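You operate a simulated robot arm through the tools that you are given. There is no shell and no other tool. Be economical: measure what you need, move in short steps, check, and stop when the job is done.

You run a simulated two-armed robot. Do the job below in one go: nothing can be reset, and whatever is moved stays where it is left.

JOB
Load cup, snack box and juice into the crate; carry it with both hands to the luggage stand. Set down upright: picnic cup, snack box, juice bottle.
Where things are to end (x, y in the base frame): picnic cup within 5 cm of [48, 26]; snack box within 5 cm of [48, 44]; juice bottle within 5 cm of [48, 35].

It is judged by the outcome, as a careful person would: the job done as asked, and still so three seconds after it is handed in. It fails if anything else is knocked over, pushed out of place, dropped, spilled or broken.

ROBOT AND FRAMES
Two 7-joint arms with two-finger parallel grippers on one trunk, on a base that drives. Base frame: it is fixed to the floor where the robot stands at the start and does not move with it; the origin is under the middle of the robot, x ahead of it, y to its left, z up; the surface under the hand at the start is at about z = 76. Readings come in cm, rad, newtons and seconds.
The left shoulder is at the start at [6.1, 19.9, 105.4], the right one opposite. With the tool pointing down near the work surface each hand reaches from about 28 to 72 cm from the robot's upright axis, wherever it stands, measured 20 degrees to its own side. Places, roughly: juice bottle (7x7x24 cm) [50, -10, 80]; luggage stand [50, 90, 50]; picnic crate [50, 30, 80]; snack box (11x7x8 cm) [40, 0, 80]. Payload 1.57 kg a hand.
Tool frame (each hand has its own): the origin (TCP) lies between the finger pads and is the grasp point; the fingertips stand 3 cm ahead of it; z points along the fingers, y is the line along which they close. Largest opening 11 cm; finger width 2.4, thickness 1.2; the body of the gripper, 4.8 by 11.2 cm, starts 7.8 cm behind the TCP.
Orientation is that of the tool frame in the base frame, as [roll, pitch, yaw] about the fixed x, y, z axes, in that order (R = Rz(yaw) Ry(pitch) Rx(roll)). With the fingers straight down and closing along the base's y, the tool's x points along the base's -x, its y along +y and its z along -z.

CONTROLS
- The arms move only by the tool arm_command. It takes "left_deltas", "right_deltas" or both (then of equal length, played together; a hand with none holds still); each is a list of rows, each a list of 7 numbers: the shift along the base's x, y, z in units of 30 mm (1.0 is 30 mm), then the turn, a rotation vector about the base's x, y, z in units of 6 degrees (1.0 is 6 degrees), then the closure in counts, from 0 (fully open) to 255 (shut). In form: [[tx, ty, tz, wx, wy, wz, gripper], ...]. A call has 1 to 12 rows; each row shifts and turns the commanded pose from where the row before left it. A call with a number of a shift or a turn outside -1 to 1 is refused whole. Rows are played at 5 a second. More than 5 cm and 0.15 rad between two rows, or a gripper value outside its range, and nothing of the call is played. Where a pose cannot be reached the arm comes as near as it can. A force on the tool above 90 N (or 10 N above the force at the start of the call, whichever is more), or a blocked arm, ends the call early, and 0.2 s more pass. Each finger travels about 7.2 cm/s and halts on what it meets, pressing with about 21 N; the grip force reading is that of the motor and also rises with nothing between the fingers. The clock runs only during rows and for 0.2 s after the last one: add rows that do not move to give the fingers time. The reply holds the time, the measured pose of the TCP, the force on the tool along the base axes, the opening and the grip force, in the units named above and with some noise, with the torque about the TCP (base axes, N m) and any sound that the robot's microphone picked up.
- Cameras (640 x 400 px; columns grow to the right, rows downward): "scene" is now at [8.1, 3.21, 163.86]; the picture's right is [0.61, -0.79, 0.00], its down [-0.65, -0.50, -0.58] and it looks along [0.46, 0.35, -0.82] (base axes); focal length 252 px, centre (320, 200). "left" rides on the left gripper at [7, -1.6, -14.1] in its tool frame; the picture's right is [0.23, 0.97, 0.00], its down [-0.85, 0.20, -0.48] and it looks along [-0.47, 0.11, 0.88] (tool axes); focal length 222 px, centre (320, 200). "right" rides on the right gripper at [7, 1.6, -14.1] in its tool frame; the picture's right is [-0.23, 0.97, 0.00], its down [-0.86, -0.20, -0.48] and it looks along [-0.47, -0.11, 0.88] (tool axes); focal length 222 px, centre (320, 200).
- capture(camera): a new picture of that camera. The clock stands still meanwhile.
- raise_lower(by): slides the trunk up (or, below 0, down) by that many cm; the arms and the scene camera ride with it, the base frame stays. It gives what a move gives, with no picture.
- drive_base(legs): drives the robot by 1 to 6 legs, each [ahead, left, turn to the left] in cm, cm and rad, along the robot's own axes; the way and the turn of a leg run together, so that a leg with both is an arc; at most 150 cm and 3.142 rad a leg. The arms and the cameras ride along, it lands a little off, and it stops where it bumps. It gives what a move gives.
- aim_head(pan, tilt): turns the head with the scene camera to pan (to the left, within 1.501 rad either way) and tilt (down, from -0.506 to 1.204), counted from straight ahead of the robot. It gives what a move gives.
- locate(camera, pixels): for up to 12 pixels [column, row] of the newest picture of that camera ("zoom" is the newest enlarged one), the place [x, y, z] in the base frame of the surface seen there, good to about 0.3 cm, but the place of the scene camera against the robot may be out by one fixed shift of up to 2.5 cm in any direction. The clock stands still meanwhile.
- zoom(camera, box): a new picture of the part [left, top, right, bottom] of that camera's present view, enlarged. The clock stands still meanwhile.
- close_job(): hands the job in; it is judged then, once.

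Work in short steps. Measure before you move; look again where a grasp or a placing could have gone wrong, and mend it. You have 80 turns and 58 pictures in all, those below and enlarged ones among them. Open the grippers and draw the arms clear of the work before you hand the job in, unless the task says otherwise; then end with one line.

The tools are called after "Emit:" as name(argument=value, ...) on one line, values as JSON. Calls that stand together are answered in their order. arm_command: Moves the arms, as the interface text tells. Its arguments: {"type":"object","properties":{"left_deltas":{"type":"array","items":{"type":"array","items":{"type":"number"}}},"right_deltas":{"type":"array","items":{"type":"array","items":{"type":"number"}}}},"required":[]} The other tools are called the same way: raise_lower (by) slides the trunk up or down; drive_base (legs) drives the base; aim_head (pan, tilt) turns the head that bears the scene camera; capture (camera) takes a picture; locate (camera, pixels) gives the place of the surface under pixels of a picture; zoom (camera, box) takes an enlarged picture of a part of a camera's view; close_job () hands the job in.

At the start:

```text
t: 0.0
left_tool_pos: [32.98, 51.04, 114.69]
left_orientation: [-3.14, -0.001, -3.141]
left_ft_force: [-0.4, 0.1, 1.1]
left_wrist_torque: [0.02, 0.0, 0.01]
left_gripper_width: 10.99
left_grip_force: 0.0
right_tool_pos: [31.11, 2.56, 110.95]
right_orientation: [-3.14, 0.001, 3.141]
right_ft_force: [0.2, -0.4, -0.9]
right_wrist_torque: [0.01, 0.02, 0.01]
right_gripper_width: 11.01
right_grip_force: 0.1
trunk travel left (down, up): [-65.0, 34.0]
robot x, y, heading: [-0.14, 0.48, -0.004]
head pan, tilt: [0.653, 0.955]
```

scene: 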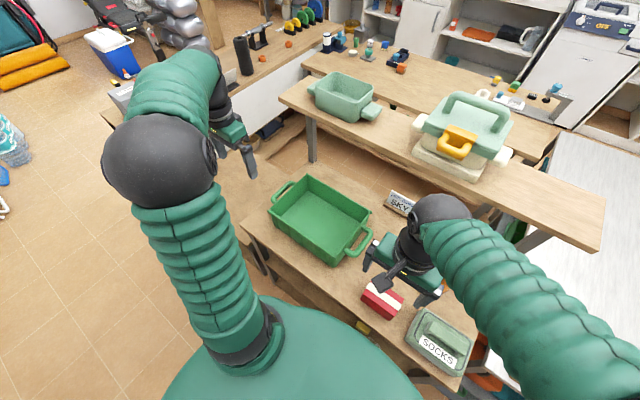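
right: 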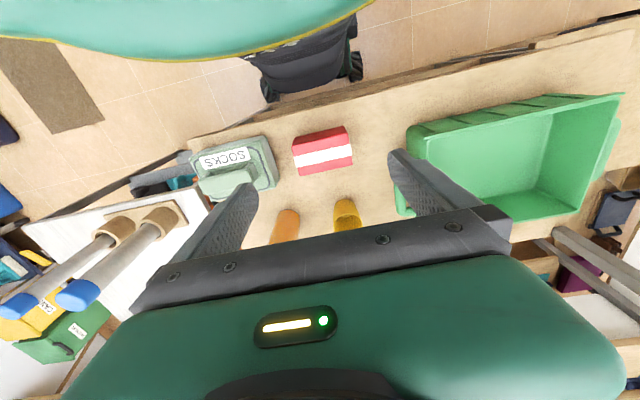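
left: 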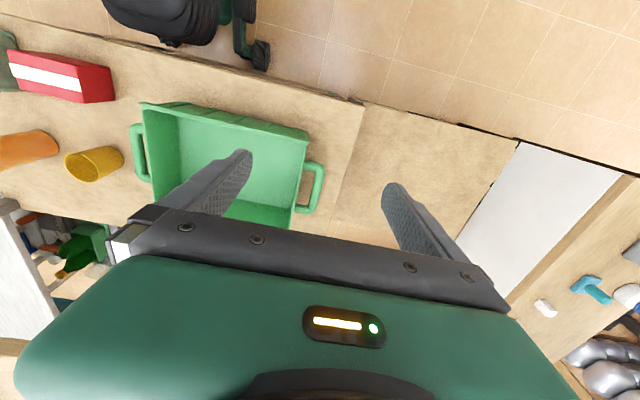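

The pictures show the green crate on the bench, with the snack box (red), the cup (yellow) and the bottle (orange) to its right; the stand is not clear yet. I'll aim the head left to see the stand and right to see the objects.

Emit:
locate(camera="left", pixels=[[95, 162], [30, 150], [60, 75], [137, 150], [313, 190], [145, 103], [308, 133], [240, 215], [345, 180], [440, 160], [550, 190], [260, 150]])

Emit:
locate(camera="right", pixels=[[346, 208], [287, 218], [322, 140], [322, 165], [235, 155], [370, 200], [430, 130], [620, 97], [580, 210], [410, 210], [520, 160], [230, 180]])

Emit:
aim_head(pan=0.9, tilt=0.75)

Emit:
capture(camera="scene")

```text
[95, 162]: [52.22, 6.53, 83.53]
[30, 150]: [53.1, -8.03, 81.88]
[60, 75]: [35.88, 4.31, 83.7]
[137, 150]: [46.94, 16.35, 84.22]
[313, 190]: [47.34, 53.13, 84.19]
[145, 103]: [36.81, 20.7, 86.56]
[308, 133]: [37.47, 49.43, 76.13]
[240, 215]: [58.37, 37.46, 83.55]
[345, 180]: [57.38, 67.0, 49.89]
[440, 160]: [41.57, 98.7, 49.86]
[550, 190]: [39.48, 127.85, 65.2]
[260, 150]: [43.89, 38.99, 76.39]
```

```text
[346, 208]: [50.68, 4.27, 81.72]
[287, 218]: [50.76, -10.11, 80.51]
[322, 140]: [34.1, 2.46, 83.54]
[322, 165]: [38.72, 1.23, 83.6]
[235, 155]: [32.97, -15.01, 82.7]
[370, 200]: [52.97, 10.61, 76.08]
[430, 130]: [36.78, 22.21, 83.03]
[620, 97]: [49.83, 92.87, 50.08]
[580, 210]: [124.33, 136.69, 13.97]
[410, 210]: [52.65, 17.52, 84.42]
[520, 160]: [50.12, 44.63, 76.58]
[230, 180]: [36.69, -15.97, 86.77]
```

```text
t: 0.8
left_tool_pos: [33.11, 51.04, 114.86]
left_orientation: [3.141, 0.0, 3.141]
left_ft_force: [-0.1, -0.2, 0.1]
left_wrist_torque: [0.0, 0.03, 0.01]
left_gripper_width: 11.01
left_grip_force: 0.1
right_tool_pos: [31.08, 2.41, 111.02]
right_orientation: [-3.141, -0.001, -3.14]
right_ft_force: [0.5, 0.0, 0.8]
right_wrist_torque: [0.0, -0.01, 0.03]
right_gripper_width: 11.02
right_grip_force: 0.0
trunk travel left (down, up): [-65.0, 34.0]
robot x, y, heading: [-0.07, -0.12, 0.0]
head pan, tilt: [0.901, 0.75]
```

```text
54 pictures are left
```

scene: 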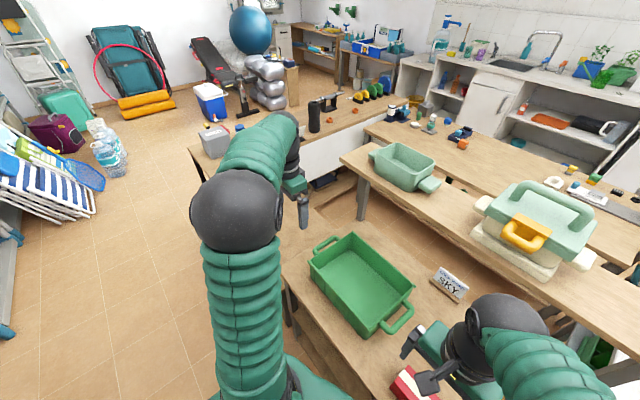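

The crate is centred near (48, 35), so the three targets match slots inside the crate. The stand's top is at z=50, from about y=62 onward. Next I'll look closely at the cup, bottle and snack box.

Emit:
zoom(camera="right", box=[180, 110, 420, 260])

Emit:
arm_command(right_deltas=[[-0.8, -1, 0.5, 0, 0, 0, 0], [-0.8, -1, 0.5, 0, 0, 0, 0], [-0.8, -1, 0.5, 0, 0, 0, 0]])

Emit:
capture(camera="right")

```text
2.67 times, centred on (300, 185) of right
```

zoom: 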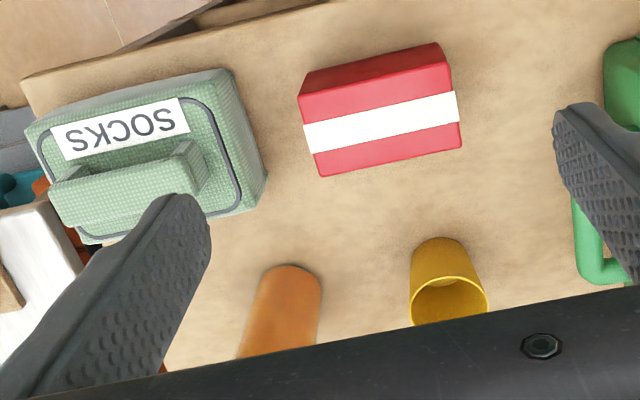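

```text
t: 1.6
left_tool_pos: [33.05, 50.84, 114.91]
left_orientation: [3.139, -0.002, -3.14]
left_ft_force: [-0.1, -0.7, 0.1]
left_wrist_torque: [0.01, 0.04, 0.0]
left_gripper_width: 10.99
left_grip_force: 0.1
right_tool_pos: [25.4, -5.2, 114.39]
right_orientation: [-3.14, -0.003, -3.141]
right_ft_force: [0.3, 0.0, 0.1]
right_wrist_torque: [0.01, -0.03, -0.01]
right_gripper_width: 11.0
right_grip_force: 0.1
right hand out of reach, approached as far as the arm can: row 3
trunk travel left (down, up): [-65.0, 34.0]
robot x, y, heading: [-0.14, 0.05, 0.002]
head pan, tilt: [0.901, 0.75]
```

```text
52 pictures are left
```

right: 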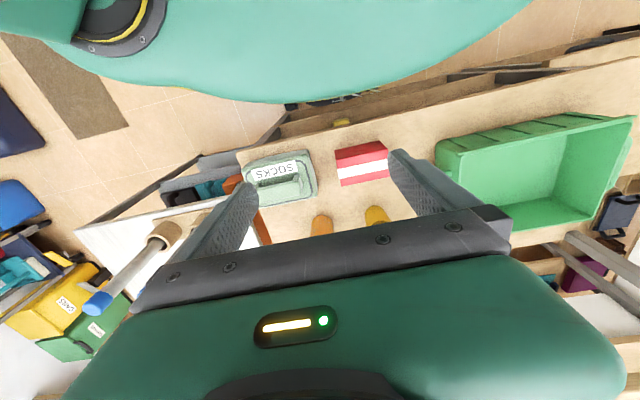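

The cup is upright with its mouth up; the bottle is hidden behind the gripper bar. I'll move the right hand forward so the camera sees the bottle whole, and use the scene camera too.

Emit:
arm_command(right_deltas=[[1, 0, 0, 0, 0, 0, 0], [1, 0, 0, 0, 0, 0, 0], [1, 0, 0, 0, 0, 0, 0], [1, 0, 0, 0, 0, 0, 0], [1, 0, 0, 0, 0, 0, 0], [1, 0, 0, 0, 0, 0, 0], [1, 0, 0, 0, 0, 0, 0], [1, 0, 0, 0, 0, 0, 0], [0.6, 0, 0, 0, 0, 0, 0]])

Emit:
capture(camera="right")

Emit:
aim_head(pan=0.1, tilt=0.95)

Emit:
capture(camera="scene")

```text
t: 3.6
left_tool_pos: [32.99, 50.99, 114.73]
left_orientation: [3.141, -0.002, 3.142]
left_ft_force: [0.0, -0.3, -0.5]
left_wrist_torque: [-0.01, -0.01, 0.01]
left_gripper_width: 11.01
left_grip_force: 0.0
right_tool_pos: [51.23, -5.02, 114.35]
right_orientation: [-3.141, 0.0, -3.141]
right_ft_force: [0.2, -0.1, 0.6]
right_wrist_torque: [-0.01, -0.01, 0.01]
right_gripper_width: 11.01
right_grip_force: 0.0
trunk travel left (down, up): [-65.0, 34.0]
robot x, y, heading: [-0.17, 0.11, 0.001]
head pan, tilt: [0.901, 0.75]
```

```text
51 pictures are left
```

right: 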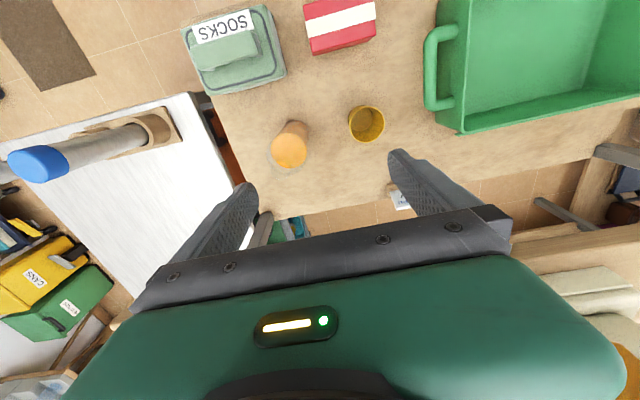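

```text
t: 4.7
left_tool_pos: [33.08, 50.91, 114.85]
left_orientation: [-3.14, 0.0, -3.141]
left_ft_force: [0.7, 0.2, -0.3]
left_wrist_torque: [-0.02, 0.02, -0.01]
left_gripper_width: 11.0
left_grip_force: 0.1
right_tool_pos: [51.2, -5.08, 114.38]
right_orientation: [3.141, -0.001, 3.141]
right_ft_force: [0.6, -0.4, -0.7]
right_wrist_torque: [-0.01, -0.01, -0.03]
right_gripper_width: 11.01
right_grip_force: 0.0
trunk travel left (down, up): [-65.0, 34.0]
robot x, y, heading: [-0.07, 0.22, -0.003]
head pan, tilt: [0.099, 0.949]
```

```text
50 pictures are left
```

scene: 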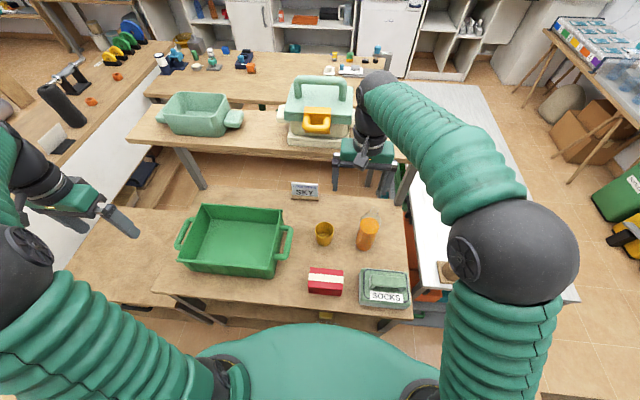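

The bottle and cup are both upright. I'll measure the objects in the right picture and zoom the scene view on them.

Emit:
locate(camera="right", pixels=[[289, 150], [275, 150], [304, 150], [289, 164], [290, 128], [349, 122], [383, 122], [366, 107], [368, 140], [366, 125], [308, 37], [375, 20]])

Emit:
locate(camera="right", pixels=[[302, 5], [340, 30], [314, 53], [377, 38], [430, 70], [450, 70], [440, 60], [430, 100], [450, 30], [462, 130], [470, 30], [560, 60]])

Emit:
zoom(camera="scene", box=[160, 170, 420, 330])

```text
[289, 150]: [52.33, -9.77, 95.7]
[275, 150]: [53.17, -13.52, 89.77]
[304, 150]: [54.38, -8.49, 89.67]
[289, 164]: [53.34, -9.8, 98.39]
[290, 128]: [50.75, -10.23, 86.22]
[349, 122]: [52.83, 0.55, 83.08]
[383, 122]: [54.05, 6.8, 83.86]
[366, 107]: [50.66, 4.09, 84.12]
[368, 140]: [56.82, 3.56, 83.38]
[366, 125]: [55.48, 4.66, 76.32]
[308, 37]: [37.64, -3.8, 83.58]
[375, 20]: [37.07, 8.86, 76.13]
```

```text
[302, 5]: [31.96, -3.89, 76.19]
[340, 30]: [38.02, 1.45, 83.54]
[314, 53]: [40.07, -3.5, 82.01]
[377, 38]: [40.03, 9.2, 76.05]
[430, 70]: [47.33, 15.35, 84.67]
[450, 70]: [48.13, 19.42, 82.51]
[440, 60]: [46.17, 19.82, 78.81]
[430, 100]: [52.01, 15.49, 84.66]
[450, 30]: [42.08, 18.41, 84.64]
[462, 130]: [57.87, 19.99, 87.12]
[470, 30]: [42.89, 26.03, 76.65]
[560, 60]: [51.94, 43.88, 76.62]
```

```text
2.46 times, centred on (290, 250) of scene
```

zoom: 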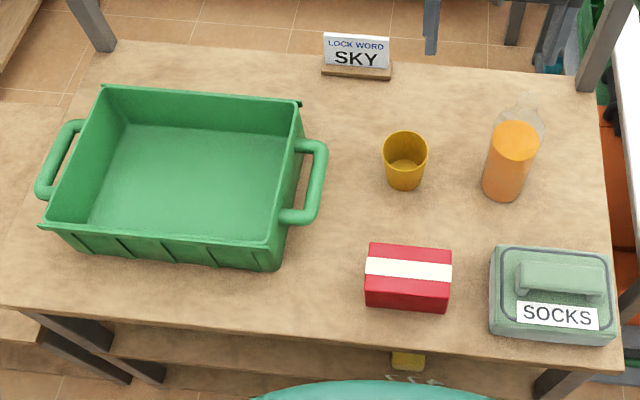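

Cup centre is near (53.8, 3.7) with its rim at z≈84; the bottle is near (54.2, -10.3). I'll pull the right hand back a little to see the whole snack box and get its corners.

Emit:
arm_command(right_deltas=[[-1, 0, 0, 0, 0, 0, 0], [-1, 0, 0, 0, 0, 0, 0], [-1, 0, 0, 0, 0, 0, 0], [0, 0, 0, 0, 0, 0, 0]])

Emit:
zoom(camera="right", box=[200, 30, 480, 205])

```text
t: 5.7
left_tool_pos: [33.0, 50.97, 114.85]
left_orientation: [-3.141, -0.002, 3.142]
left_ft_force: [-0.7, -0.6, 0.2]
left_wrist_torque: [-0.04, 0.03, 0.0]
left_gripper_width: 11.01
left_grip_force: 0.2
right_tool_pos: [41.88, -4.95, 114.43]
right_orientation: [-3.139, -0.003, -3.14]
right_ft_force: [0.2, -0.2, 0.1]
right_wrist_torque: [-0.02, 0.02, 0.03]
right_gripper_width: 11.0
right_grip_force: 0.0
trunk travel left (down, up): [-65.0, 34.0]
robot x, y, heading: [0.28, -0.22, 0.002]
head pan, tilt: [0.099, 0.949]
```

```text
2.29 times, centred on (340, 118) of right
```

zoom: 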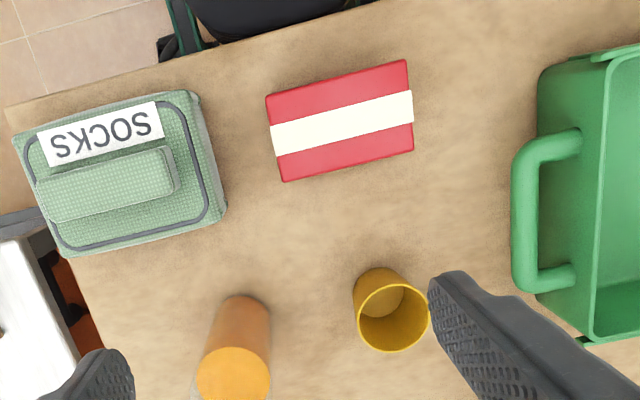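

The snack box top is fully visible in the zoom (corners about (266,96), (405,60), (414,150), (283,181)). I'll locate those, plus points on the cup, the crate handle and the bottle.

Emit:
locate(camera="zoom", pixels=[[270, 99], [402, 64], [410, 147], [286, 177], [342, 121], [356, 310], [427, 312], [392, 272], [392, 350], [523, 200], [235, 370], [550, 275]])

```text
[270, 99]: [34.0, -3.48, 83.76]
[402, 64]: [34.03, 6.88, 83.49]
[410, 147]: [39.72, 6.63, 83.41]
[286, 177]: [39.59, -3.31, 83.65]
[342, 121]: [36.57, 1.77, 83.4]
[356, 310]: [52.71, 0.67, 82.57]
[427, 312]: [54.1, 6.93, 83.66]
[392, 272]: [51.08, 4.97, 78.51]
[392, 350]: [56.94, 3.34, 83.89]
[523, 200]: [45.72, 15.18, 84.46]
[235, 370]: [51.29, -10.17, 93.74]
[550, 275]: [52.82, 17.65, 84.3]
```

The box is axis-aligned, centred at (36.8, 1.7), with its top at z=83.5 and its 7 cm side along x. I'll clear the right hand to the side and bring the left hand above the box, turned −90° so it closes along x.

Emit:
arm_command(right_deltas=[[0, -1, 0, 0, 0, 0, 0], [0, -1, 0, 0, 0, 0, 0], [0, -1, 0, 0, 0, 0, 0], [0, -1, 0, 0, 0, 0, 0], [0, -1, 0, 0, 0, 0, 0], [0, -1, 0, 0, 0, 0, 0], [0, -1, 0, 0, 0, 0, 0], [0, -1, 0, 0, 0, 0, 0], [0, 0, 0, 0, 0, 0, 0], [0, 0, 0, 0, 0, 0, 0]], left_deltas=[[0.1, 0, 0, 0, 0, -1, 0], [0.1, 0, 0, 0, 0, -1, 0], [0.1, -1, 0, 0, 0, -1, 0], [0.1, -1, 0, 0, 0, -1, 0], [0.1, -1, 0, 0, 0, -1, 0], [0.1, -1, 0, 0, 0, -1, 0], [0.1, -1, 0, 0, 0, -1, 0], [0.1, -1, 0, 0, 0, -1, 0], [0.1, -1, 0, 0, 0, -1, 0], [0.1, -1, 0, 0, 0, -1, 0]])

Emit:
arm_command(left_deltas=[[0.1, -1, 0, 0, 0, -1, 0], [0.1, -1, 0, 0, 0, -1, 0], [0.07, -1, 0, 0, 0, -1, 0], [0, -1, 0, 0, 0, -1, 0], [0, -1, 0, 0, 0, -1, 0], [0, -1, 0, 0, 0, 0, 0], [0, -1, 0, 0, 0, 0, 0], [0, -1, 0, 0, 0, 0, 0], [0, -0.43, 0, 0, 0, 0, 0], [0, 0, 0, 0, 0, 0, 0]])

Emit:
capture(camera="left")

```text
t: 7.9
left_tool_pos: [36.17, 26.62, 114.81]
left_orientation: [3.141, -0.002, 2.092]
left_ft_force: [0.9, -0.4, 0.6]
left_wrist_torque: [0.02, -0.01, 0.01]
left_gripper_width: 11.01
left_grip_force: 0.1
right_tool_pos: [41.82, -29.22, 114.69]
right_orientation: [3.14, 0.0, -3.141]
right_ft_force: [-0.4, 1.1, -0.3]
right_wrist_torque: [0.0, -0.02, 0.01]
right_gripper_width: 11.0
right_grip_force: 0.1
trunk travel left (down, up): [-65.0, 34.0]
robot x, y, heading: [0.04, 0.13, -0.001]
head pan, tilt: [0.099, 0.949]
```

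```text
t: 10.1
left_tool_pos: [36.72, 1.5, 114.82]
left_orientation: [3.141, -0.001, 1.572]
left_ft_force: [-0.4, -0.4, 0.4]
left_wrist_torque: [-0.02, 0.02, 0.0]
left_gripper_width: 11.02
left_grip_force: 0.2
right_tool_pos: [41.77, -29.38, 114.65]
right_orientation: [3.141, 0.0, 3.14]
right_ft_force: [-0.5, 0.7, -0.4]
right_wrist_torque: [-0.01, 0.02, 0.0]
right_gripper_width: 11.0
right_grip_force: 0.0
trunk travel left (down, up): [-65.0, 34.0]
robot x, y, heading: [-0.31, 0.34, -0.005]
head pan, tilt: [0.099, 0.949]
```

```text
47 pictures are left
```

left: 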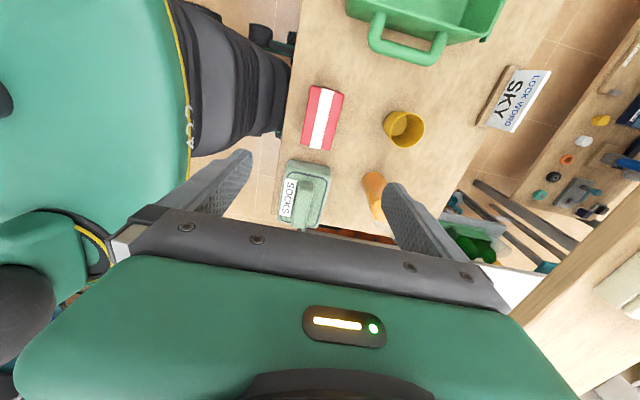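

The hand is over the box. I'll descend to z≈84 first, with the fingers straddling its 7 cm side.

Emit:
arm_command(left_deltas=[[0, 0, -1, 0, 0, 0, 0], [0, 0, -1, 0, 0, 0, 0], [0, 0, -1, 0, 0, 0, 0], [0, 0, -1, 0, 0, 0, 0], [0, 0, -1, 0, 0, 0, 0], [0, 0, -1, 0, 0, 0, 0], [0, 0, -1, 0, 0, 0, 0], [0, 0, -1, 0, 0, 0, 0], [0, 0, -1, 0, 0, 0, 0], [0, 0, -0.7, 0, 0, 0, 0], [0, 0, 0, 0, 0, 0, 0]])

Emit:
capture(camera="left")

```text
t: 12.5
left_tool_pos: [36.7, 1.46, 85.8]
left_orientation: [3.141, 0.0, 1.571]
left_ft_force: [0.2, 0.2, -0.1]
left_wrist_torque: [0.01, -0.01, 0.01]
left_gripper_width: 11.03
left_grip_force: 0.0
right_tool_pos: [41.86, -29.32, 114.73]
right_orientation: [3.139, 0.0, 3.139]
right_ft_force: [-0.6, 0.2, 0.7]
right_wrist_torque: [-0.01, 0.0, 0.01]
right_gripper_width: 10.99
right_grip_force: 0.0
trunk travel left (down, up): [-65.0, 34.0]
robot x, y, heading: [-0.14, 0.01, -0.001]
head pan, tilt: [0.099, 0.949]
```

```text
46 pictures are left
```

left: 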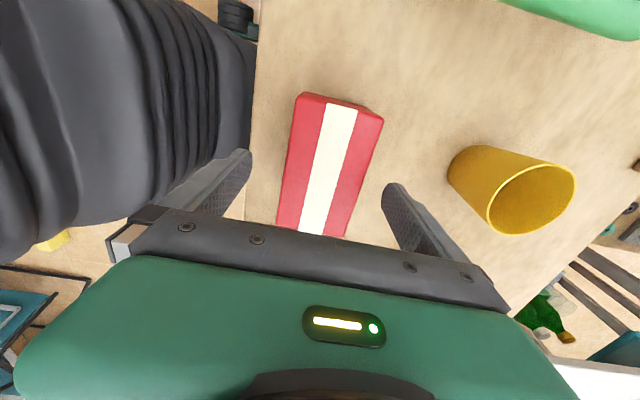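

The box lies between the fingers. I'll go down to z≈80, close and lift.

Emit:
arm_command(left_deltas=[[0, 0, -1, 0, 0, 0, 0], [0, 0, -0.9, 0, 0, 0, 0], [0, 0, 0, 0, 0, 0, 0], [0, 0, 0, 0, 0, 0, 255], [0, 0, 0, 0, 0, 0, 255], [0, 0, 0, 0, 0, 0, 255], [0, 0, 0, 0, 0, 0, 255], [0, 0, 0, 0, 0, 0, 255]])

Emit:
arm_command(left_deltas=[[0, 0, 0.5, 0, 0, 0, 255], [0, 0, 1, 0, 0, 0, 255], [0, 0, 1, 0, 0, 0, 255], [0, 0, 1, 0, 0, 0, 255], [0, 0, 1, 0, 0, 0, 255], [0, 0, 1, 0, 0, 0, 255], [0, 0, 1, 0, 0, 0, 255], [0, 0, 0, 0, 0, 0, 255]])

Emit:
capture(camera="left")

```text
t: 14.3
left_tool_pos: [36.59, 1.6, 80.12]
left_orientation: [3.141, 0.0, 1.57]
left_ft_force: [0.3, 0.4, 1.2]
left_wrist_torque: [-0.03, -0.06, 0.07]
left_gripper_width: 6.48
left_grip_force: 20.5
right_tool_pos: [41.8, -29.22, 114.67]
right_orientation: [3.14, -0.001, -3.141]
right_ft_force: [0.3, 0.3, -0.5]
right_wrist_torque: [0.03, 0.01, -0.04]
right_gripper_width: 10.98
right_grip_force: 0.1
trunk travel left (down, up): [-65.0, 34.0]
robot x, y, heading: [0.06, -0.14, 0.001]
head pan, tilt: [0.099, 0.949]
```

```text
t: 16.1
left_tool_pos: [36.79, 1.52, 99.61]
left_orientation: [-3.138, 0.0, 1.572]
left_ft_force: [0.3, -0.8, -1.5]
left_wrist_torque: [0.01, 0.04, -0.02]
left_gripper_width: 6.48
left_grip_force: 20.8
right_tool_pos: [41.69, -29.24, 114.68]
right_orientation: [3.138, 0.002, 3.14]
right_ft_force: [0.1, 0.2, -0.3]
right_wrist_torque: [0.01, 0.03, 0.01]
right_gripper_width: 10.99
right_grip_force: 0.2
trunk travel left (down, up): [-65.0, 34.0]
robot x, y, heading: [0.03, -0.07, 0.001]
head pan, tilt: [0.099, 0.949]
```

```text
45 pictures are left
```

left: 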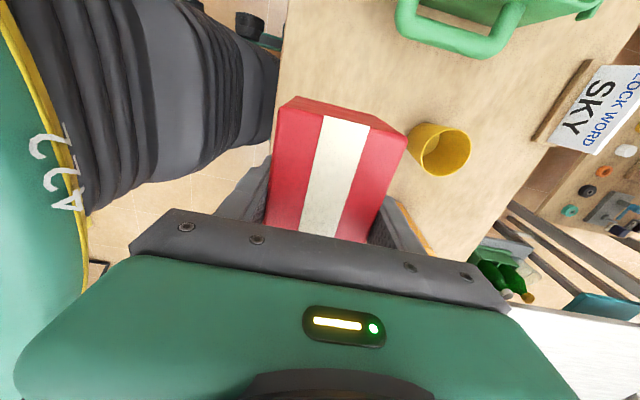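

The box is held (6.5 cm wide). I'll carry it over the crate slot (48, 44) while turning back +90°.

Emit:
arm_command(left_deltas=[[0.25, 0.9, 0.2, 0, 0, 1, 255], [0.25, 0.9, 0.2, 0, 0, 1, 255], [0.25, 0.95, 0, 0, 0, 1, 255], [0.25, 0.95, 0, 0, 0, 1, 255], [0.25, 0.95, 0, 0, 0, 1, 255], [0.25, 0.95, 0, 0, 0, 1, 255], [0.25, 0.95, 0, 0, 0, 1, 255], [0.25, 0.95, 0, 0, 0, 1, 255]])

Emit:
arm_command(left_deltas=[[0.25, 0.95, 0, 0, 0, 1, 255], [0.25, 0.95, 0, 0, 0, 1, 255], [0.25, 0.95, 0, 0, 0, 1, 255], [0.25, 0.95, 0, 0, 0, 1, 255], [0.25, 0.95, 0, 0, 0, 1, 255], [0.25, 0.95, 0, 0, 0, 1, 255], [0.23, 0.96, 0, 0, 0, 1, 255], [0, 0, 0, 0, 0, 0, 255]])

Emit:
capture(camera="left")

Emit:
capture(camera="scene")

```text
t: 17.9
left_tool_pos: [42.7, 24.2, 100.82]
left_orientation: [-3.14, -0.001, 2.41]
left_ft_force: [-0.3, -0.6, -2.7]
left_wrist_torque: [-0.01, 0.01, 0.0]
left_gripper_width: 6.48
left_grip_force: 21.2
right_tool_pos: [41.72, -29.17, 114.74]
right_orientation: [-3.141, 0.0, 3.141]
right_ft_force: [0.2, -0.2, -0.1]
right_wrist_torque: [-0.01, 0.01, 0.01]
right_gripper_width: 10.97
right_grip_force: 0.0
trunk travel left (down, up): [-65.0, 34.0]
robot x, y, heading: [0.01, 0.08, -0.001]
head pan, tilt: [0.099, 0.949]
```

```text
t: 19.7
left_tool_pos: [48.05, 44.42, 100.66]
left_orientation: [-3.142, 0.0, -3.141]
left_ft_force: [0.3, -0.2, -1.6]
left_wrist_torque: [0.01, -0.01, -0.01]
left_gripper_width: 6.47
left_grip_force: 21.4
right_tool_pos: [41.71, -29.13, 114.83]
right_orientation: [3.141, -0.001, -3.141]
right_ft_force: [-0.1, -0.3, -0.3]
right_wrist_torque: [0.0, 0.01, -0.02]
right_gripper_width: 11.01
right_grip_force: 0.1
trunk travel left (down, up): [-65.0, 34.0]
robot x, y, heading: [0.06, 0.06, -0.0]
head pan, tilt: [0.099, 0.949]
```

```text
44 pictures are left
```

left: 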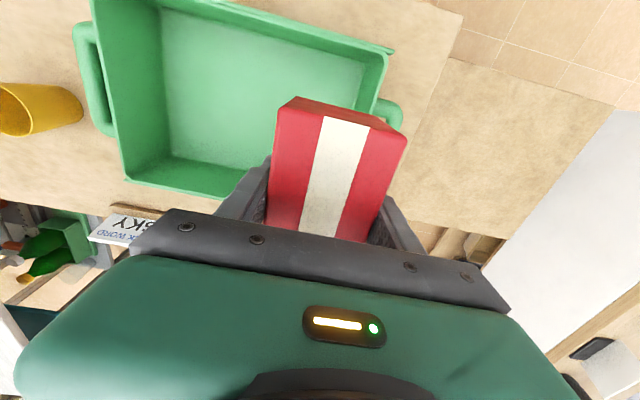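

```text
43 pictures are left
```

scene: 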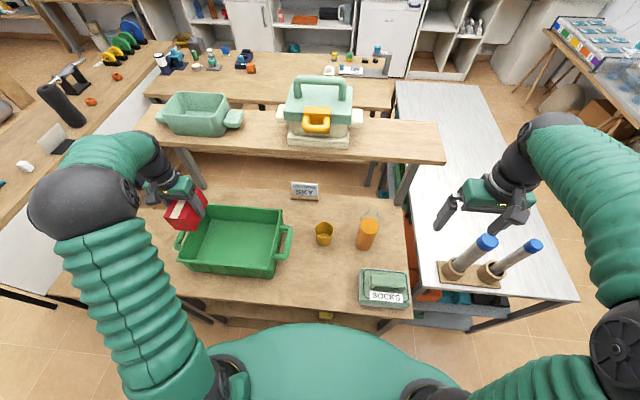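

I check the crate walls before lowering: rims at about (383,70) for the left end, (110,100) for the right end, (250,15) for the robot side and (180,188) for the far side.

Emit:
locate(camera="left", pixels=[[386, 55], [383, 75], [365, 75], [375, 95], [104, 100], [120, 120], [240, 10], [240, 25], [180, 190], [170, 40], [85, 80], [395, 110]])

```text
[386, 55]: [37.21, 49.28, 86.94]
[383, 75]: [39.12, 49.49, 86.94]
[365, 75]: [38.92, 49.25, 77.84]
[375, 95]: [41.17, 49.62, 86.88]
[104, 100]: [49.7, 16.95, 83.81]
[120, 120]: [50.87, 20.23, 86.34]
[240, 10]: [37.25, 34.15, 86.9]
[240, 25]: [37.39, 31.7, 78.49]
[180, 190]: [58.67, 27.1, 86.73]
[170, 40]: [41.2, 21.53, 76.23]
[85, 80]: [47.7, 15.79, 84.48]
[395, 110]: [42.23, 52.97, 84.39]
```

Interior spans y 20.5–49.2, x 37.4–58.5, rim z 86.9. I'll shift to y≈43.5 for finger clearance and lower to just above the floor.

Emit:
arm_command(left_deltas=[[0, -0.3, -0.5, 0, 0, 0, 255], [0, 0, -1, 0, 0, 0, 255], [0, 0, -1, 0, 0, 0, 255], [0, 0, -1, 0, 0, 0, 255], [0, 0, -1, 0, 0, 0, 255], [0, 0, -1, 0, 0, 0, 255], [0, 0, -0.7, 0, 0, 0, 255], [0, 0, -0.2, 0, 0, 0, 255], [0, 0, -0.2, 0, 0, 0, 255], [0, 0, 0, 0, 0, 0, 255]])

Emit:
capture(camera="left")

```text
t: 21.9
left_tool_pos: [48.2, 43.2, 81.06]
left_orientation: [3.14, 0.0, 3.141]
left_ft_force: [-0.6, 0.2, -1.3]
left_wrist_torque: [-0.03, 0.04, 0.0]
left_gripper_width: 6.49
left_grip_force: 21.0
right_tool_pos: [41.74, -29.16, 114.71]
right_orientation: [3.14, 0.001, 3.14]
right_ft_force: [0.3, 0.3, 0.8]
right_wrist_torque: [0.05, -0.01, 0.02]
right_gripper_width: 10.99
right_grip_force: 0.1
trunk travel left (down, up): [-65.0, 34.0]
robot x, y, heading: [0.35, -0.28, 0.003]
head pan, tilt: [0.099, 0.949]
```

```text
42 pictures are left
```

left: 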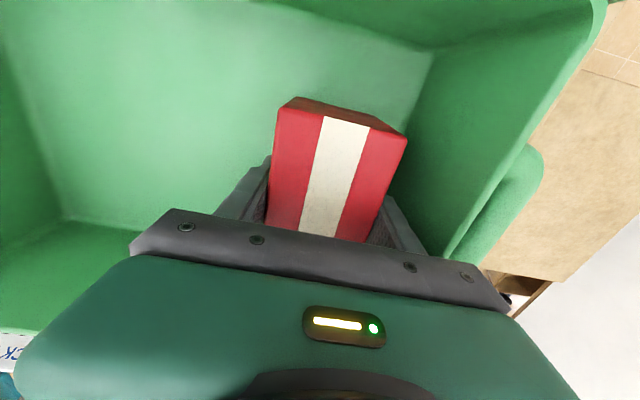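

Close to the floor. I'll ease down 0.5 cm, open to about 7.6 cm only, and rise.

Emit:
arm_command(left_deltas=[[0, 0, -0.08, 0, 0, 0, 255], [0, 0, -0.08, 0, 0, 0, 255], [0, 0, 0, 0, 0, 0, 255], [0, 0, 0, 0, 0, 0, 80], [0, 0, 0, 0, 0, 0, 80], [0, 0, 0, 0, 0, 0, 80]])

Emit:
arm_command(left_deltas=[[0, 0, 0.5, 0, 0, 0, 80], [0, 0, 0.7, 0, 0, 0, 80], [0, 0, 1, 0, 0, 0, 80], [0, 0, 1, 0, 0, 0, 80], [0, 0, 1, 0, 0, 0, 80], [0, 0, 1, 0, 0, 0, 0], [0, 0, 1, 0, 0, 0, 0], [0, 0, 1, 0, 0, 0, 0], [-0.5, 0, 1, 0, 0, 0, 0], [-0.5, 0, 1, 0, 0, 0, 0], [-0.5, 0, 1, 0, 0, 0, 0]])

Emit:
capture(camera="left")

```text
t: 23.3
left_tool_pos: [47.9, 43.1, 80.48]
left_orientation: [3.141, -0.001, -3.141]
left_ft_force: [0.3, -0.8, 0.2]
left_wrist_torque: [-0.02, 0.04, -0.02]
left_gripper_width: 7.55
left_grip_force: 0.0
right_tool_pos: [41.85, -29.08, 114.79]
right_orientation: [3.141, -0.001, 3.14]
right_ft_force: [0.3, 1.0, 0.2]
right_wrist_torque: [0.0, 0.03, 0.0]
right_gripper_width: 11.02
right_grip_force: 0.0
trunk travel left (down, up): [-65.0, 34.0]
robot x, y, heading: [-0.33, -0.06, -0.0]
head pan, tilt: [0.099, 0.949]
```

```text
t: 25.7
left_tool_pos: [43.45, 43.33, 110.93]
left_orientation: [3.141, 0.001, -3.141]
left_ft_force: [-0.3, 0.9, 0.2]
left_wrist_torque: [-0.01, -0.01, -0.01]
left_gripper_width: 11.02
left_grip_force: 0.1
right_tool_pos: [41.73, -29.19, 114.84]
right_orientation: [3.141, 0.0, 3.141]
right_ft_force: [-0.8, -0.2, 0.0]
right_wrist_torque: [-0.01, -0.03, 0.0]
right_gripper_width: 11.01
right_grip_force: 0.0
trunk travel left (down, up): [-65.0, 34.0]
robot x, y, heading: [-0.03, -0.2, 0.004]
head pan, tilt: [0.099, 0.949]
```

```text
41 pictures are left
```

left: 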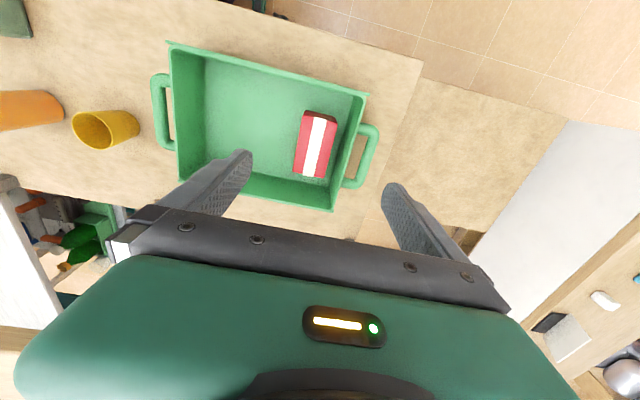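

Snack box stands in its slot. Now I'll bring the right hand above the cup (53.9, 3.8), staying high over the bottle.

Emit:
arm_command(right_deltas=[[0.4, 1, 0, 0, 0, 0, 0], [0.4, 1, 0, 0, 0, 0, 0], [0.4, 1, 0, 0, 0, 0, 0], [0.4, 1, 0, 0, 0, 0, 0], [0.4, 1, 0, 0, 0, 0, 0], [0.4, 1, 0, 0, 0, 0, 0], [0.4, 1, 0, 0, 0, 0, 0], [0.4, 1, 0, 0, 0, 0, 0], [0.4, 1, 0, 0, 0, 0, 0], [0.4, 1, 0, 0, 0, 0, 0], [0.06, 1, 0, 0, 0, 0, 0], [0, 0, 0, 0, 0, 0, 0]], left_deltas=[[0, 1, 0, 0, 0, 0, 0], [0, 1, 0, 0, 0, 0, 0], [0, 1, 0, 0, 0, 0, 0], [0, 0, 0, 0, 0, 0, 0], [0, 0, 0, 0, 0, 0, 0], [0, 0, 0, 0, 0, 0, 0], [0, 0, 0, 0, 0, 0, 0], [0, 0, 0, 0, 0, 0, 0], [0, 0, 0, 0, 0, 0, 0], [0, 0, 0, 0, 0, 0, 0], [0, 0, 0, 0, 0, 0, 0], [0, 0, 0, 0, 0, 0, 0]])

Emit:
arm_command(right_deltas=[[0, 0, -1, 0, 0, 0, 0], [0, 0, -1, 0, 0, 0, 0], [0, 0, -1, 0, 0, 0, 0], [0, 0, -1, 0, 0, 0, 0], [0, 0, -1, 0, 0, 0, 0], [0, 0, -1, 0, 0, 0, 0], [0, 0, -1, 0, 0, 0, 0], [0, 0, 0, 0, 0, 0, 0]])

Emit:
capture(camera="right")

```text
t: 28.3
left_tool_pos: [43.34, 52.31, 111.03]
left_orientation: [3.141, 0.0, -3.14]
left_ft_force: [0.6, -0.1, -1.0]
left_wrist_torque: [-0.03, -0.01, -0.01]
left_gripper_width: 11.02
left_grip_force: 0.0
right_tool_pos: [54.26, 3.95, 114.68]
right_orientation: [3.141, 0.0, 3.141]
right_ft_force: [0.3, 0.8, -0.3]
right_wrist_torque: [0.01, 0.02, 0.0]
right_gripper_width: 11.0
right_grip_force: 0.0
trunk travel left (down, up): [-65.0, 34.0]
robot x, y, heading: [0.09, -0.34, 0.005]
head pan, tilt: [0.099, 0.949]
```

```text
t: 30.1
left_tool_pos: [43.37, 52.4, 111.05]
left_orientation: [3.141, 0.001, 3.141]
left_ft_force: [0.0, 0.3, 0.8]
left_wrist_torque: [0.01, -0.02, 0.01]
left_gripper_width: 11.0
left_grip_force: 0.1
right_tool_pos: [54.17, 4.06, 93.43]
right_orientation: [3.141, 0.001, 3.141]
right_ft_force: [0.1, -1.7, 0.6]
right_wrist_torque: [0.01, -0.03, -0.02]
right_gripper_width: 11.01
right_grip_force: 0.1
trunk travel left (down, up): [-65.0, 34.0]
robot x, y, heading: [-0.04, -0.03, 0.001]
head pan, tilt: [0.099, 0.949]
```

```text
40 pictures are left
```

right: 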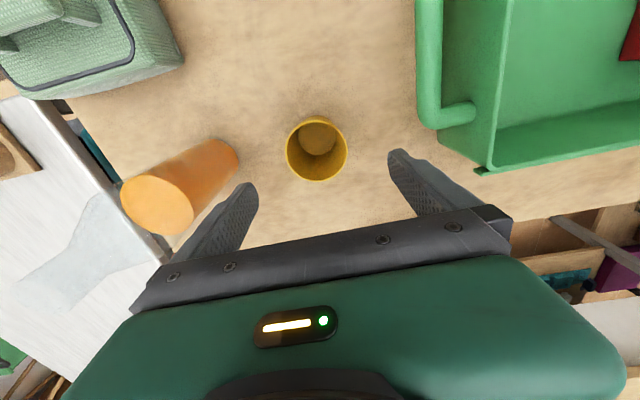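

The cup is between the fingers and the bottle stands clear at the left. I'll refine the cup centre from its rim.

Emit:
locate(camera="right", pixels=[[287, 150], [346, 150], [316, 119], [318, 180], [318, 140], [140, 180], [192, 205], [225, 150]])

Emit:
capture(camera="scene")

```text
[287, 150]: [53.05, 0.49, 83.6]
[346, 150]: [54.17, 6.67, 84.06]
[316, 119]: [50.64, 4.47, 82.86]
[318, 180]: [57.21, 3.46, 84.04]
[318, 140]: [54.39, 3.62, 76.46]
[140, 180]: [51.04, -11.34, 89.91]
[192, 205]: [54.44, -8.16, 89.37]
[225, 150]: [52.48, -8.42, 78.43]
```

```text
39 pictures are left
```

scene: 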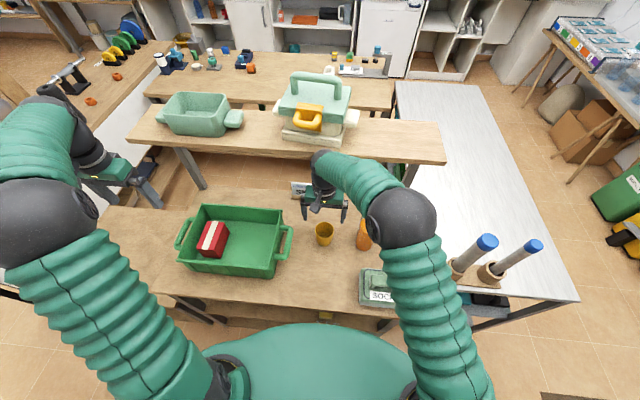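

Before lowering I must check the right elbow (402,215) and forearm (360,180) against the bottle top (z≈100).

Emit:
locate(camera="scene", pixels=[[402, 217], [375, 225], [405, 245], [360, 180], [345, 195], [325, 165], [363, 235], [325, 200]])

Emit:
zoom(camera="scene", box=[280, 140, 440, 260])

```text
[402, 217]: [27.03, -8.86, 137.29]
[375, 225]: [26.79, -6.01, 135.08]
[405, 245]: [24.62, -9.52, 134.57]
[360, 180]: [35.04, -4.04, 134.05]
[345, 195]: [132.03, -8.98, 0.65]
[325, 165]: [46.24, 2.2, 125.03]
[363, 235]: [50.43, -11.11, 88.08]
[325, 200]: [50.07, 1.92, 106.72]
```

```text
3.33 times, centred on (360, 200) of scene
```

zoom: 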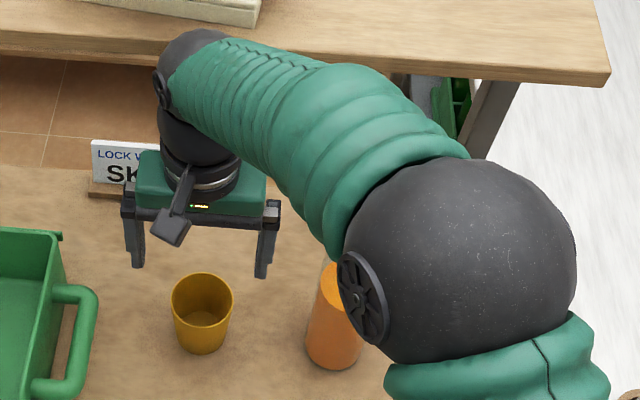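

The elbow is well above and behind the bottle. I'll lower to z≈81 on the cup, close and lift a little.

Emit:
arm_command(right_deltas=[[-0.07, -0.13, -1, 0, 0, 0, 0], [0, 0, -1, 0, 0, 0, 0], [0, 0, -1, 0, 0, 0, 0], [0, 0, -1, 0, 0, 0, 0], [0, 0, -0.13, 0, 0, 0, 0], [0, 0, 0, 0, 0, 0, 0], [0, 0, 0, 0, 0, 0, 255], [0, 0, 0, 0, 0, 0, 255], [0, 0, 0, 0, 0, 0, 255], [0, 0, 0, 0, 0, 0, 255], [0, 0, 0, 0, 0, 0, 255]])

Emit:
arm_command(right_deltas=[[0, 0, 0.5, 0, 0, 0, 255], [0, 0, 1, 0, 0, 0, 255], [0, 0, 1, 0, 0, 0, 255], [0, 0, 1, 0, 0, 0, 255], [0, 0, 1, 0, 0, 0, 255], [0, 0, 1, 0, 0, 0, 255], [0, 0, 1, 0, 0, 0, 255], [0, 0, 0, 0, 0, 0, 255]])

Emit:
capture(camera="right")

```text
t: 32.5
left_tool_pos: [43.33, 52.31, 111.05]
left_orientation: [-3.141, -0.001, -3.141]
left_ft_force: [0.3, 0.8, -0.5]
left_wrist_torque: [0.03, 0.01, 0.01]
left_gripper_width: 10.98
left_grip_force: 0.1
right_tool_pos: [53.99, 3.55, 81.1]
right_orientation: [3.141, 0.001, -3.141]
right_ft_force: [0.3, 0.0, -0.2]
right_wrist_torque: [-0.01, 0.02, -0.01]
right_gripper_width: 6.65
right_grip_force: 20.7
trunk travel left (down, up): [-65.0, 34.0]
robot x, y, heading: [0.02, 0.38, 0.001]
head pan, tilt: [0.099, 0.949]
```

```text
t: 34.3
left_tool_pos: [43.31, 52.37, 111.02]
left_orientation: [-3.141, -0.001, 3.142]
left_ft_force: [-0.3, -0.2, -0.6]
left_wrist_torque: [-0.03, -0.01, 0.02]
left_gripper_width: 11.0
left_grip_force: 0.0
right_tool_pos: [54.31, 3.55, 100.59]
right_orientation: [-3.139, -0.002, -3.141]
right_ft_force: [1.0, -0.2, -0.2]
right_wrist_torque: [-0.03, 0.01, 0.0]
right_gripper_width: 6.65
right_grip_force: 21.3
trunk travel left (down, up): [-65.0, 34.0]
robot x, y, heading: [-0.06, -0.06, 0.003]
head pan, tilt: [0.099, 0.949]
```

```text
37 pictures are left
```

right: 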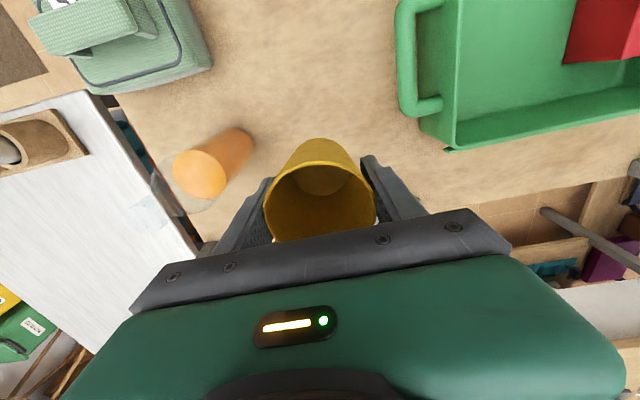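

Cup held. I'll carry it over its slot at (48, 26) and shift the left hand further left.

Emit:
arm_command(right_deltas=[[-0.25, 0.9, 0.1, 0, 0, 0, 255], [-0.25, 0.95, 0, 0, 0, 0, 255], [-0.25, 0.95, 0, 0, 0, 0, 255], [-0.25, 0.95, 0, 0, 0, 0, 255], [-0.25, 0.95, 0, 0, 0, 0, 255], [-0.25, 0.95, 0, 0, 0, 0, 255], [-0.3, 0.95, 0, 0, 0, 0, 255], [-0.3, 0.9, 0, 0, 0, 0, 255], [0, 0, 0, 0, 0, 0, 255]], left_deltas=[[0, 1, 0, 0, 0, 0, 0], [0, 1, 0, 0, 0, 0, 0], [0, 1, 0, 0, 0, 0, 0], [0, 0, 0, 0, 0, 0, 0], [0, 0, 0, 0, 0, 0, 0], [0, 0, 0, 0, 0, 0, 0], [0, 0, 0, 0, 0, 0, 0], [0, 0, 0, 0, 0, 0, 0], [0, 0, 0, 0, 0, 0, 0]])

Emit:
arm_command(right_deltas=[[0, 0, -0.6, 0, 0, 0, 255], [0, 0, -1, 0, 0, 0, 255], [0, 0, -1, 0, 0, 0, 255], [0, 0, 0, 0, 0, 0, 255]])

Emit:
capture(camera="right")

```text
t: 35.6
left_tool_pos: [42.89, 60.92, 111.29]
left_orientation: [3.14, 0.006, 3.14]
left_ft_force: [0.7, -0.6, -0.3]
left_wrist_torque: [-0.04, 0.04, 0.0]
left_gripper_width: 11.01
left_grip_force: 0.0
right_tool_pos: [54.83, 11.3, 102.85]
right_orientation: [3.123, 0.007, 2.978]
right_ft_force: [-26.1, -13.8, 8.4]
right_wrist_torque: [1.5, -3.34, -0.43]
right_gripper_width: 6.66
right_grip_force: 20.9
trunk travel left (down, up): [-65.0, 34.0]
robot x, y, heading: [-0.33, -0.06, -0.002]
head pan, tilt: [0.099, 0.949]
stopped in row 6 (right hand): the arm was blocked; the commanded pose is now the measured one
```

```text
t: 36.6
left_tool_pos: [43.65, 61.27, 111.28]
left_orientation: [-3.141, -0.001, 3.141]
left_ft_force: [0.0, 0.4, -0.4]
left_wrist_torque: [0.0, -0.02, 0.0]
left_gripper_width: 10.99
left_grip_force: 0.1
right_tool_pos: [55.77, 11.28, 94.49]
right_orientation: [3.128, 0.002, 2.975]
right_ft_force: [-0.2, 0.1, 0.6]
right_wrist_torque: [0.01, 0.02, 0.01]
right_gripper_width: 6.67
right_grip_force: 21.0
trunk travel left (down, up): [-65.0, 34.0]
robot x, y, heading: [-0.03, 0.09, 0.005]
head pan, tilt: [0.099, 0.949]
```

```text
36 pictures are left
```

right: 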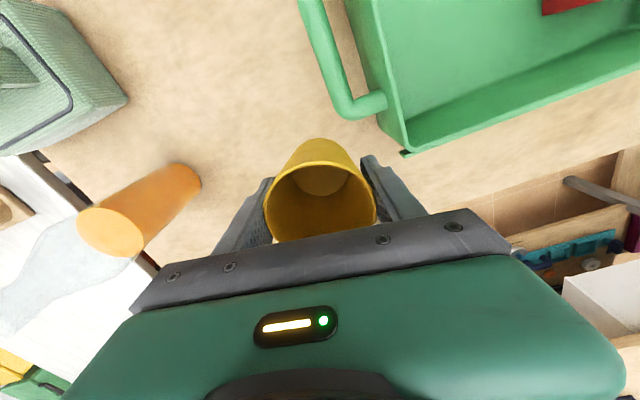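

The right arm was blocked at (54.8, 11.3), still holding the cup; nothing seems touched. I'll look at the scene to find the cause.

Emit:
aim_head(pan=0.3, tilt=0.9)

Emit:
capture(camera="scene")

```text
t: 37.4
left_tool_pos: [43.55, 61.13, 111.35]
left_orientation: [3.14, 0.0, -3.141]
left_ft_force: [0.1, -0.5, 0.3]
left_wrist_torque: [0.01, -0.01, 0.04]
left_gripper_width: 10.99
left_grip_force: 0.1
right_tool_pos: [55.51, 11.24, 94.33]
right_orientation: [3.129, 0.001, 2.975]
right_ft_force: [0.7, 0.1, -0.2]
right_wrist_torque: [-0.01, 0.02, -0.01]
right_gripper_width: 6.66
right_grip_force: 20.5
trunk travel left (down, up): [-65.0, 34.0]
robot x, y, heading: [0.23, 0.08, 0.001]
head pan, tilt: [0.3, 0.901]
```

```text
35 pictures are left
```

scene: 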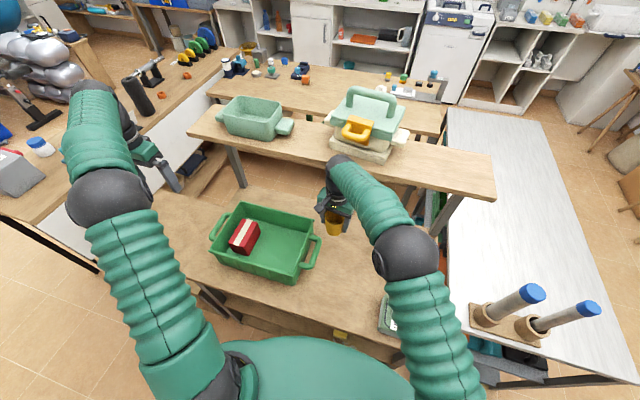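

The scene shows no obvious obstacle; the arm may have run into its own limit. I'll lift a bit, turn the yaw back and probe a small leftward step, watching the forces.

Emit:
arm_command(right_deltas=[[0, 0, 0.7, 0, 0, 0, 255], [0, 0, 0.7, 0, 0, 0.5, 255], [0, 0, 0.7, 0, 0, 0.5, 255], [0, 0, 0, 0, 0, 0.58, 255], [0, 0.5, 0, 0, 0, 0, 255], [0, 0, 0, 0, 0, 0, 255]])

```text
t: 38.8
left_tool_pos: [43.41, 61.2, 111.69]
left_orientation: [3.141, 0.002, 3.141]
left_ft_force: [-0.3, 0.5, 0.0]
left_wrist_torque: [-0.03, 0.0, -0.04]
left_gripper_width: 11.01
left_grip_force: 0.0
right_tool_pos: [55.91, 12.72, 101.85]
right_orientation: [3.12, 0.008, 3.137]
right_ft_force: [0.1, 0.3, -0.3]
right_wrist_torque: [0.0, 0.01, 0.02]
right_gripper_width: 6.67
right_grip_force: 21.3
trunk travel left (down, up): [-65.0, 34.0]
robot x, y, heading: [0.05, -0.12, 0.001]
head pan, tilt: [0.3, 0.901]
```

That moved freely. I'll continue slowly to the left and watch for where it stops.

Emit:
arm_command(right_deltas=[[0, 0.5, 0, 0, 0, 0, 255], [0, 0.5, 0, 0, 0, 0, 255], [0, 0.5, 0, 0, 0, 0, 255], [0, 0.5, 0, 0, 0, 0, 255], [0, 0, 0, 0, 0, 0, 255]])

```text
t: 39.5
left_tool_pos: [42.42, 61.04, 111.41]
left_orientation: [3.14, 0.009, -3.14]
left_ft_force: [-0.5, 0.3, 0.3]
left_wrist_torque: [0.02, -0.06, -0.03]
left_gripper_width: 10.99
left_grip_force: 0.0
right_tool_pos: [56.26, 13.28, 102.13]
right_orientation: [3.113, -0.004, 3.089]
right_ft_force: [-6.8, 1.3, 5.4]
right_wrist_torque: [-0.08, -0.55, -0.02]
right_gripper_width: 6.63
right_grip_force: 21.7
trunk travel left (down, up): [-65.0, 34.0]
robot x, y, heading: [-0.29, 0.06, -0.001]
head pan, tilt: [0.3, 0.901]
stopped in row 3 (right hand): the force on the tool passed its limit at 110 N (the readings are from after the stop); the commanded pose is now the measured one
```

The tool meets something rigid ahead (force along −x). I'll measure the raised bench and its items behind the gripper.

Emit:
zoom(camera="scene", box=[200, 80, 440, 240])

Emit:
locate(camera="scene", pixels=[[270, 150], [230, 140], [360, 150], [330, 165], [300, 160], [420, 185], [340, 160], [335, 185], [285, 190], [365, 195], [330, 205], [355, 130]])

```text
2.50 times, centred on (320, 160) of scene
```

zoom: 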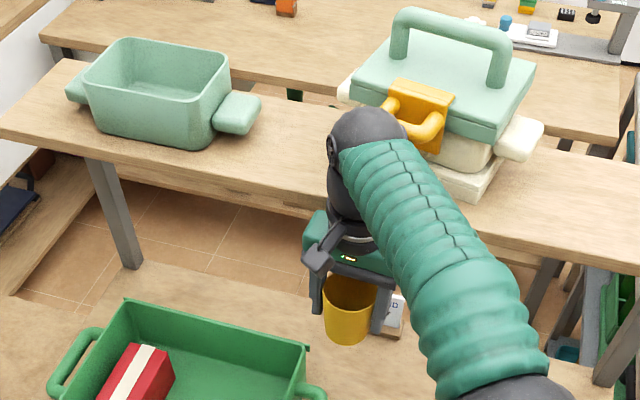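

```text
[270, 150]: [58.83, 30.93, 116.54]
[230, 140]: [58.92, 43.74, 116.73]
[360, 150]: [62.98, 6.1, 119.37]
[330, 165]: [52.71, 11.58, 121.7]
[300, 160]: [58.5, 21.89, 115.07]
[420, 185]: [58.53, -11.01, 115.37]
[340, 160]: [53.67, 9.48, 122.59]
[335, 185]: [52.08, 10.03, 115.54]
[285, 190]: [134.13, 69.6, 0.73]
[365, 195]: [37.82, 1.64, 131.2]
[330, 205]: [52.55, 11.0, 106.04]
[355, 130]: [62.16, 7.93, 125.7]
```

There is a raised shelf with its edge at x≈59, z≈116, which the wrist runs into. I'll pull straight back toward the robot first, then check whether anything on the shelf moved.

Emit:
arm_command(right_deltas=[[-0.5, 0, 0, 0, 0, 0, 255], [-1, 0, 0, 0, 0, 0, 255], [-1, 0, 0, 0, 0, 0, 255], [-0.5, 0, 0, 0, 0, 0.5, 255], [0, 0, 0, 0.2, 0, 0, 255]])

Emit:
aim_head(pan=0.1, tilt=0.95)

Emit:
capture(camera="scene")

```text
t: 40.9
left_tool_pos: [43.03, 60.91, 111.75]
left_orientation: [3.136, 0.001, 3.141]
left_ft_force: [-0.1, -0.4, -0.3]
left_wrist_torque: [-0.01, 0.0, -0.02]
left_gripper_width: 10.99
left_grip_force: 0.1
right_tool_pos: [49.71, 9.98, 100.77]
right_orientation: [3.113, -0.025, 3.076]
right_ft_force: [0.2, -0.6, -0.2]
right_wrist_torque: [-0.02, 0.01, -0.04]
right_gripper_width: 6.65
right_grip_force: 21.1
trunk travel left (down, up): [-65.0, 34.0]
robot x, y, heading: [-0.0, 0.14, -0.0]
head pan, tilt: [0.3, 0.901]
stopped in row 5 (right hand): the arm was blocked; the commanded pose is now the measured one
```

```text
t: 41.6
left_tool_pos: [43.08, 60.92, 111.56]
left_orientation: [3.138, 0.002, -3.141]
left_ft_force: [-0.1, -0.4, 1.0]
left_wrist_torque: [0.01, -0.02, -0.02]
left_gripper_width: 11.01
left_grip_force: 0.2
right_tool_pos: [49.79, 10.09, 100.76]
right_orientation: [3.11, -0.022, 3.078]
right_ft_force: [-0.1, 0.0, -0.3]
right_wrist_torque: [-0.01, 0.01, 0.01]
right_gripper_width: 6.67
right_grip_force: 21.0
trunk travel left (down, up): [-65.0, 34.0]
robot x, y, heading: [-0.17, 0.1, 0.002]
head pan, tilt: [0.099, 0.949]
```

```text
33 pictures are left
```

scene: 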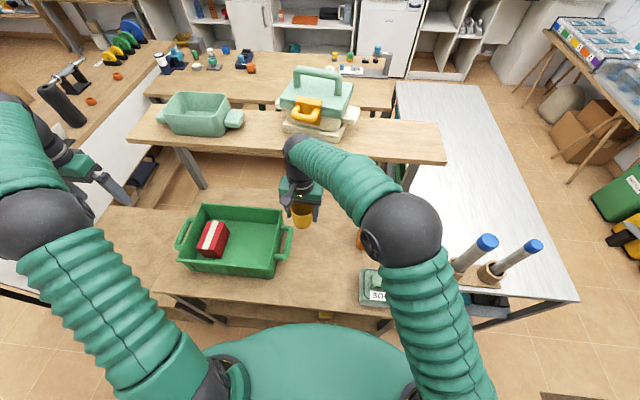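

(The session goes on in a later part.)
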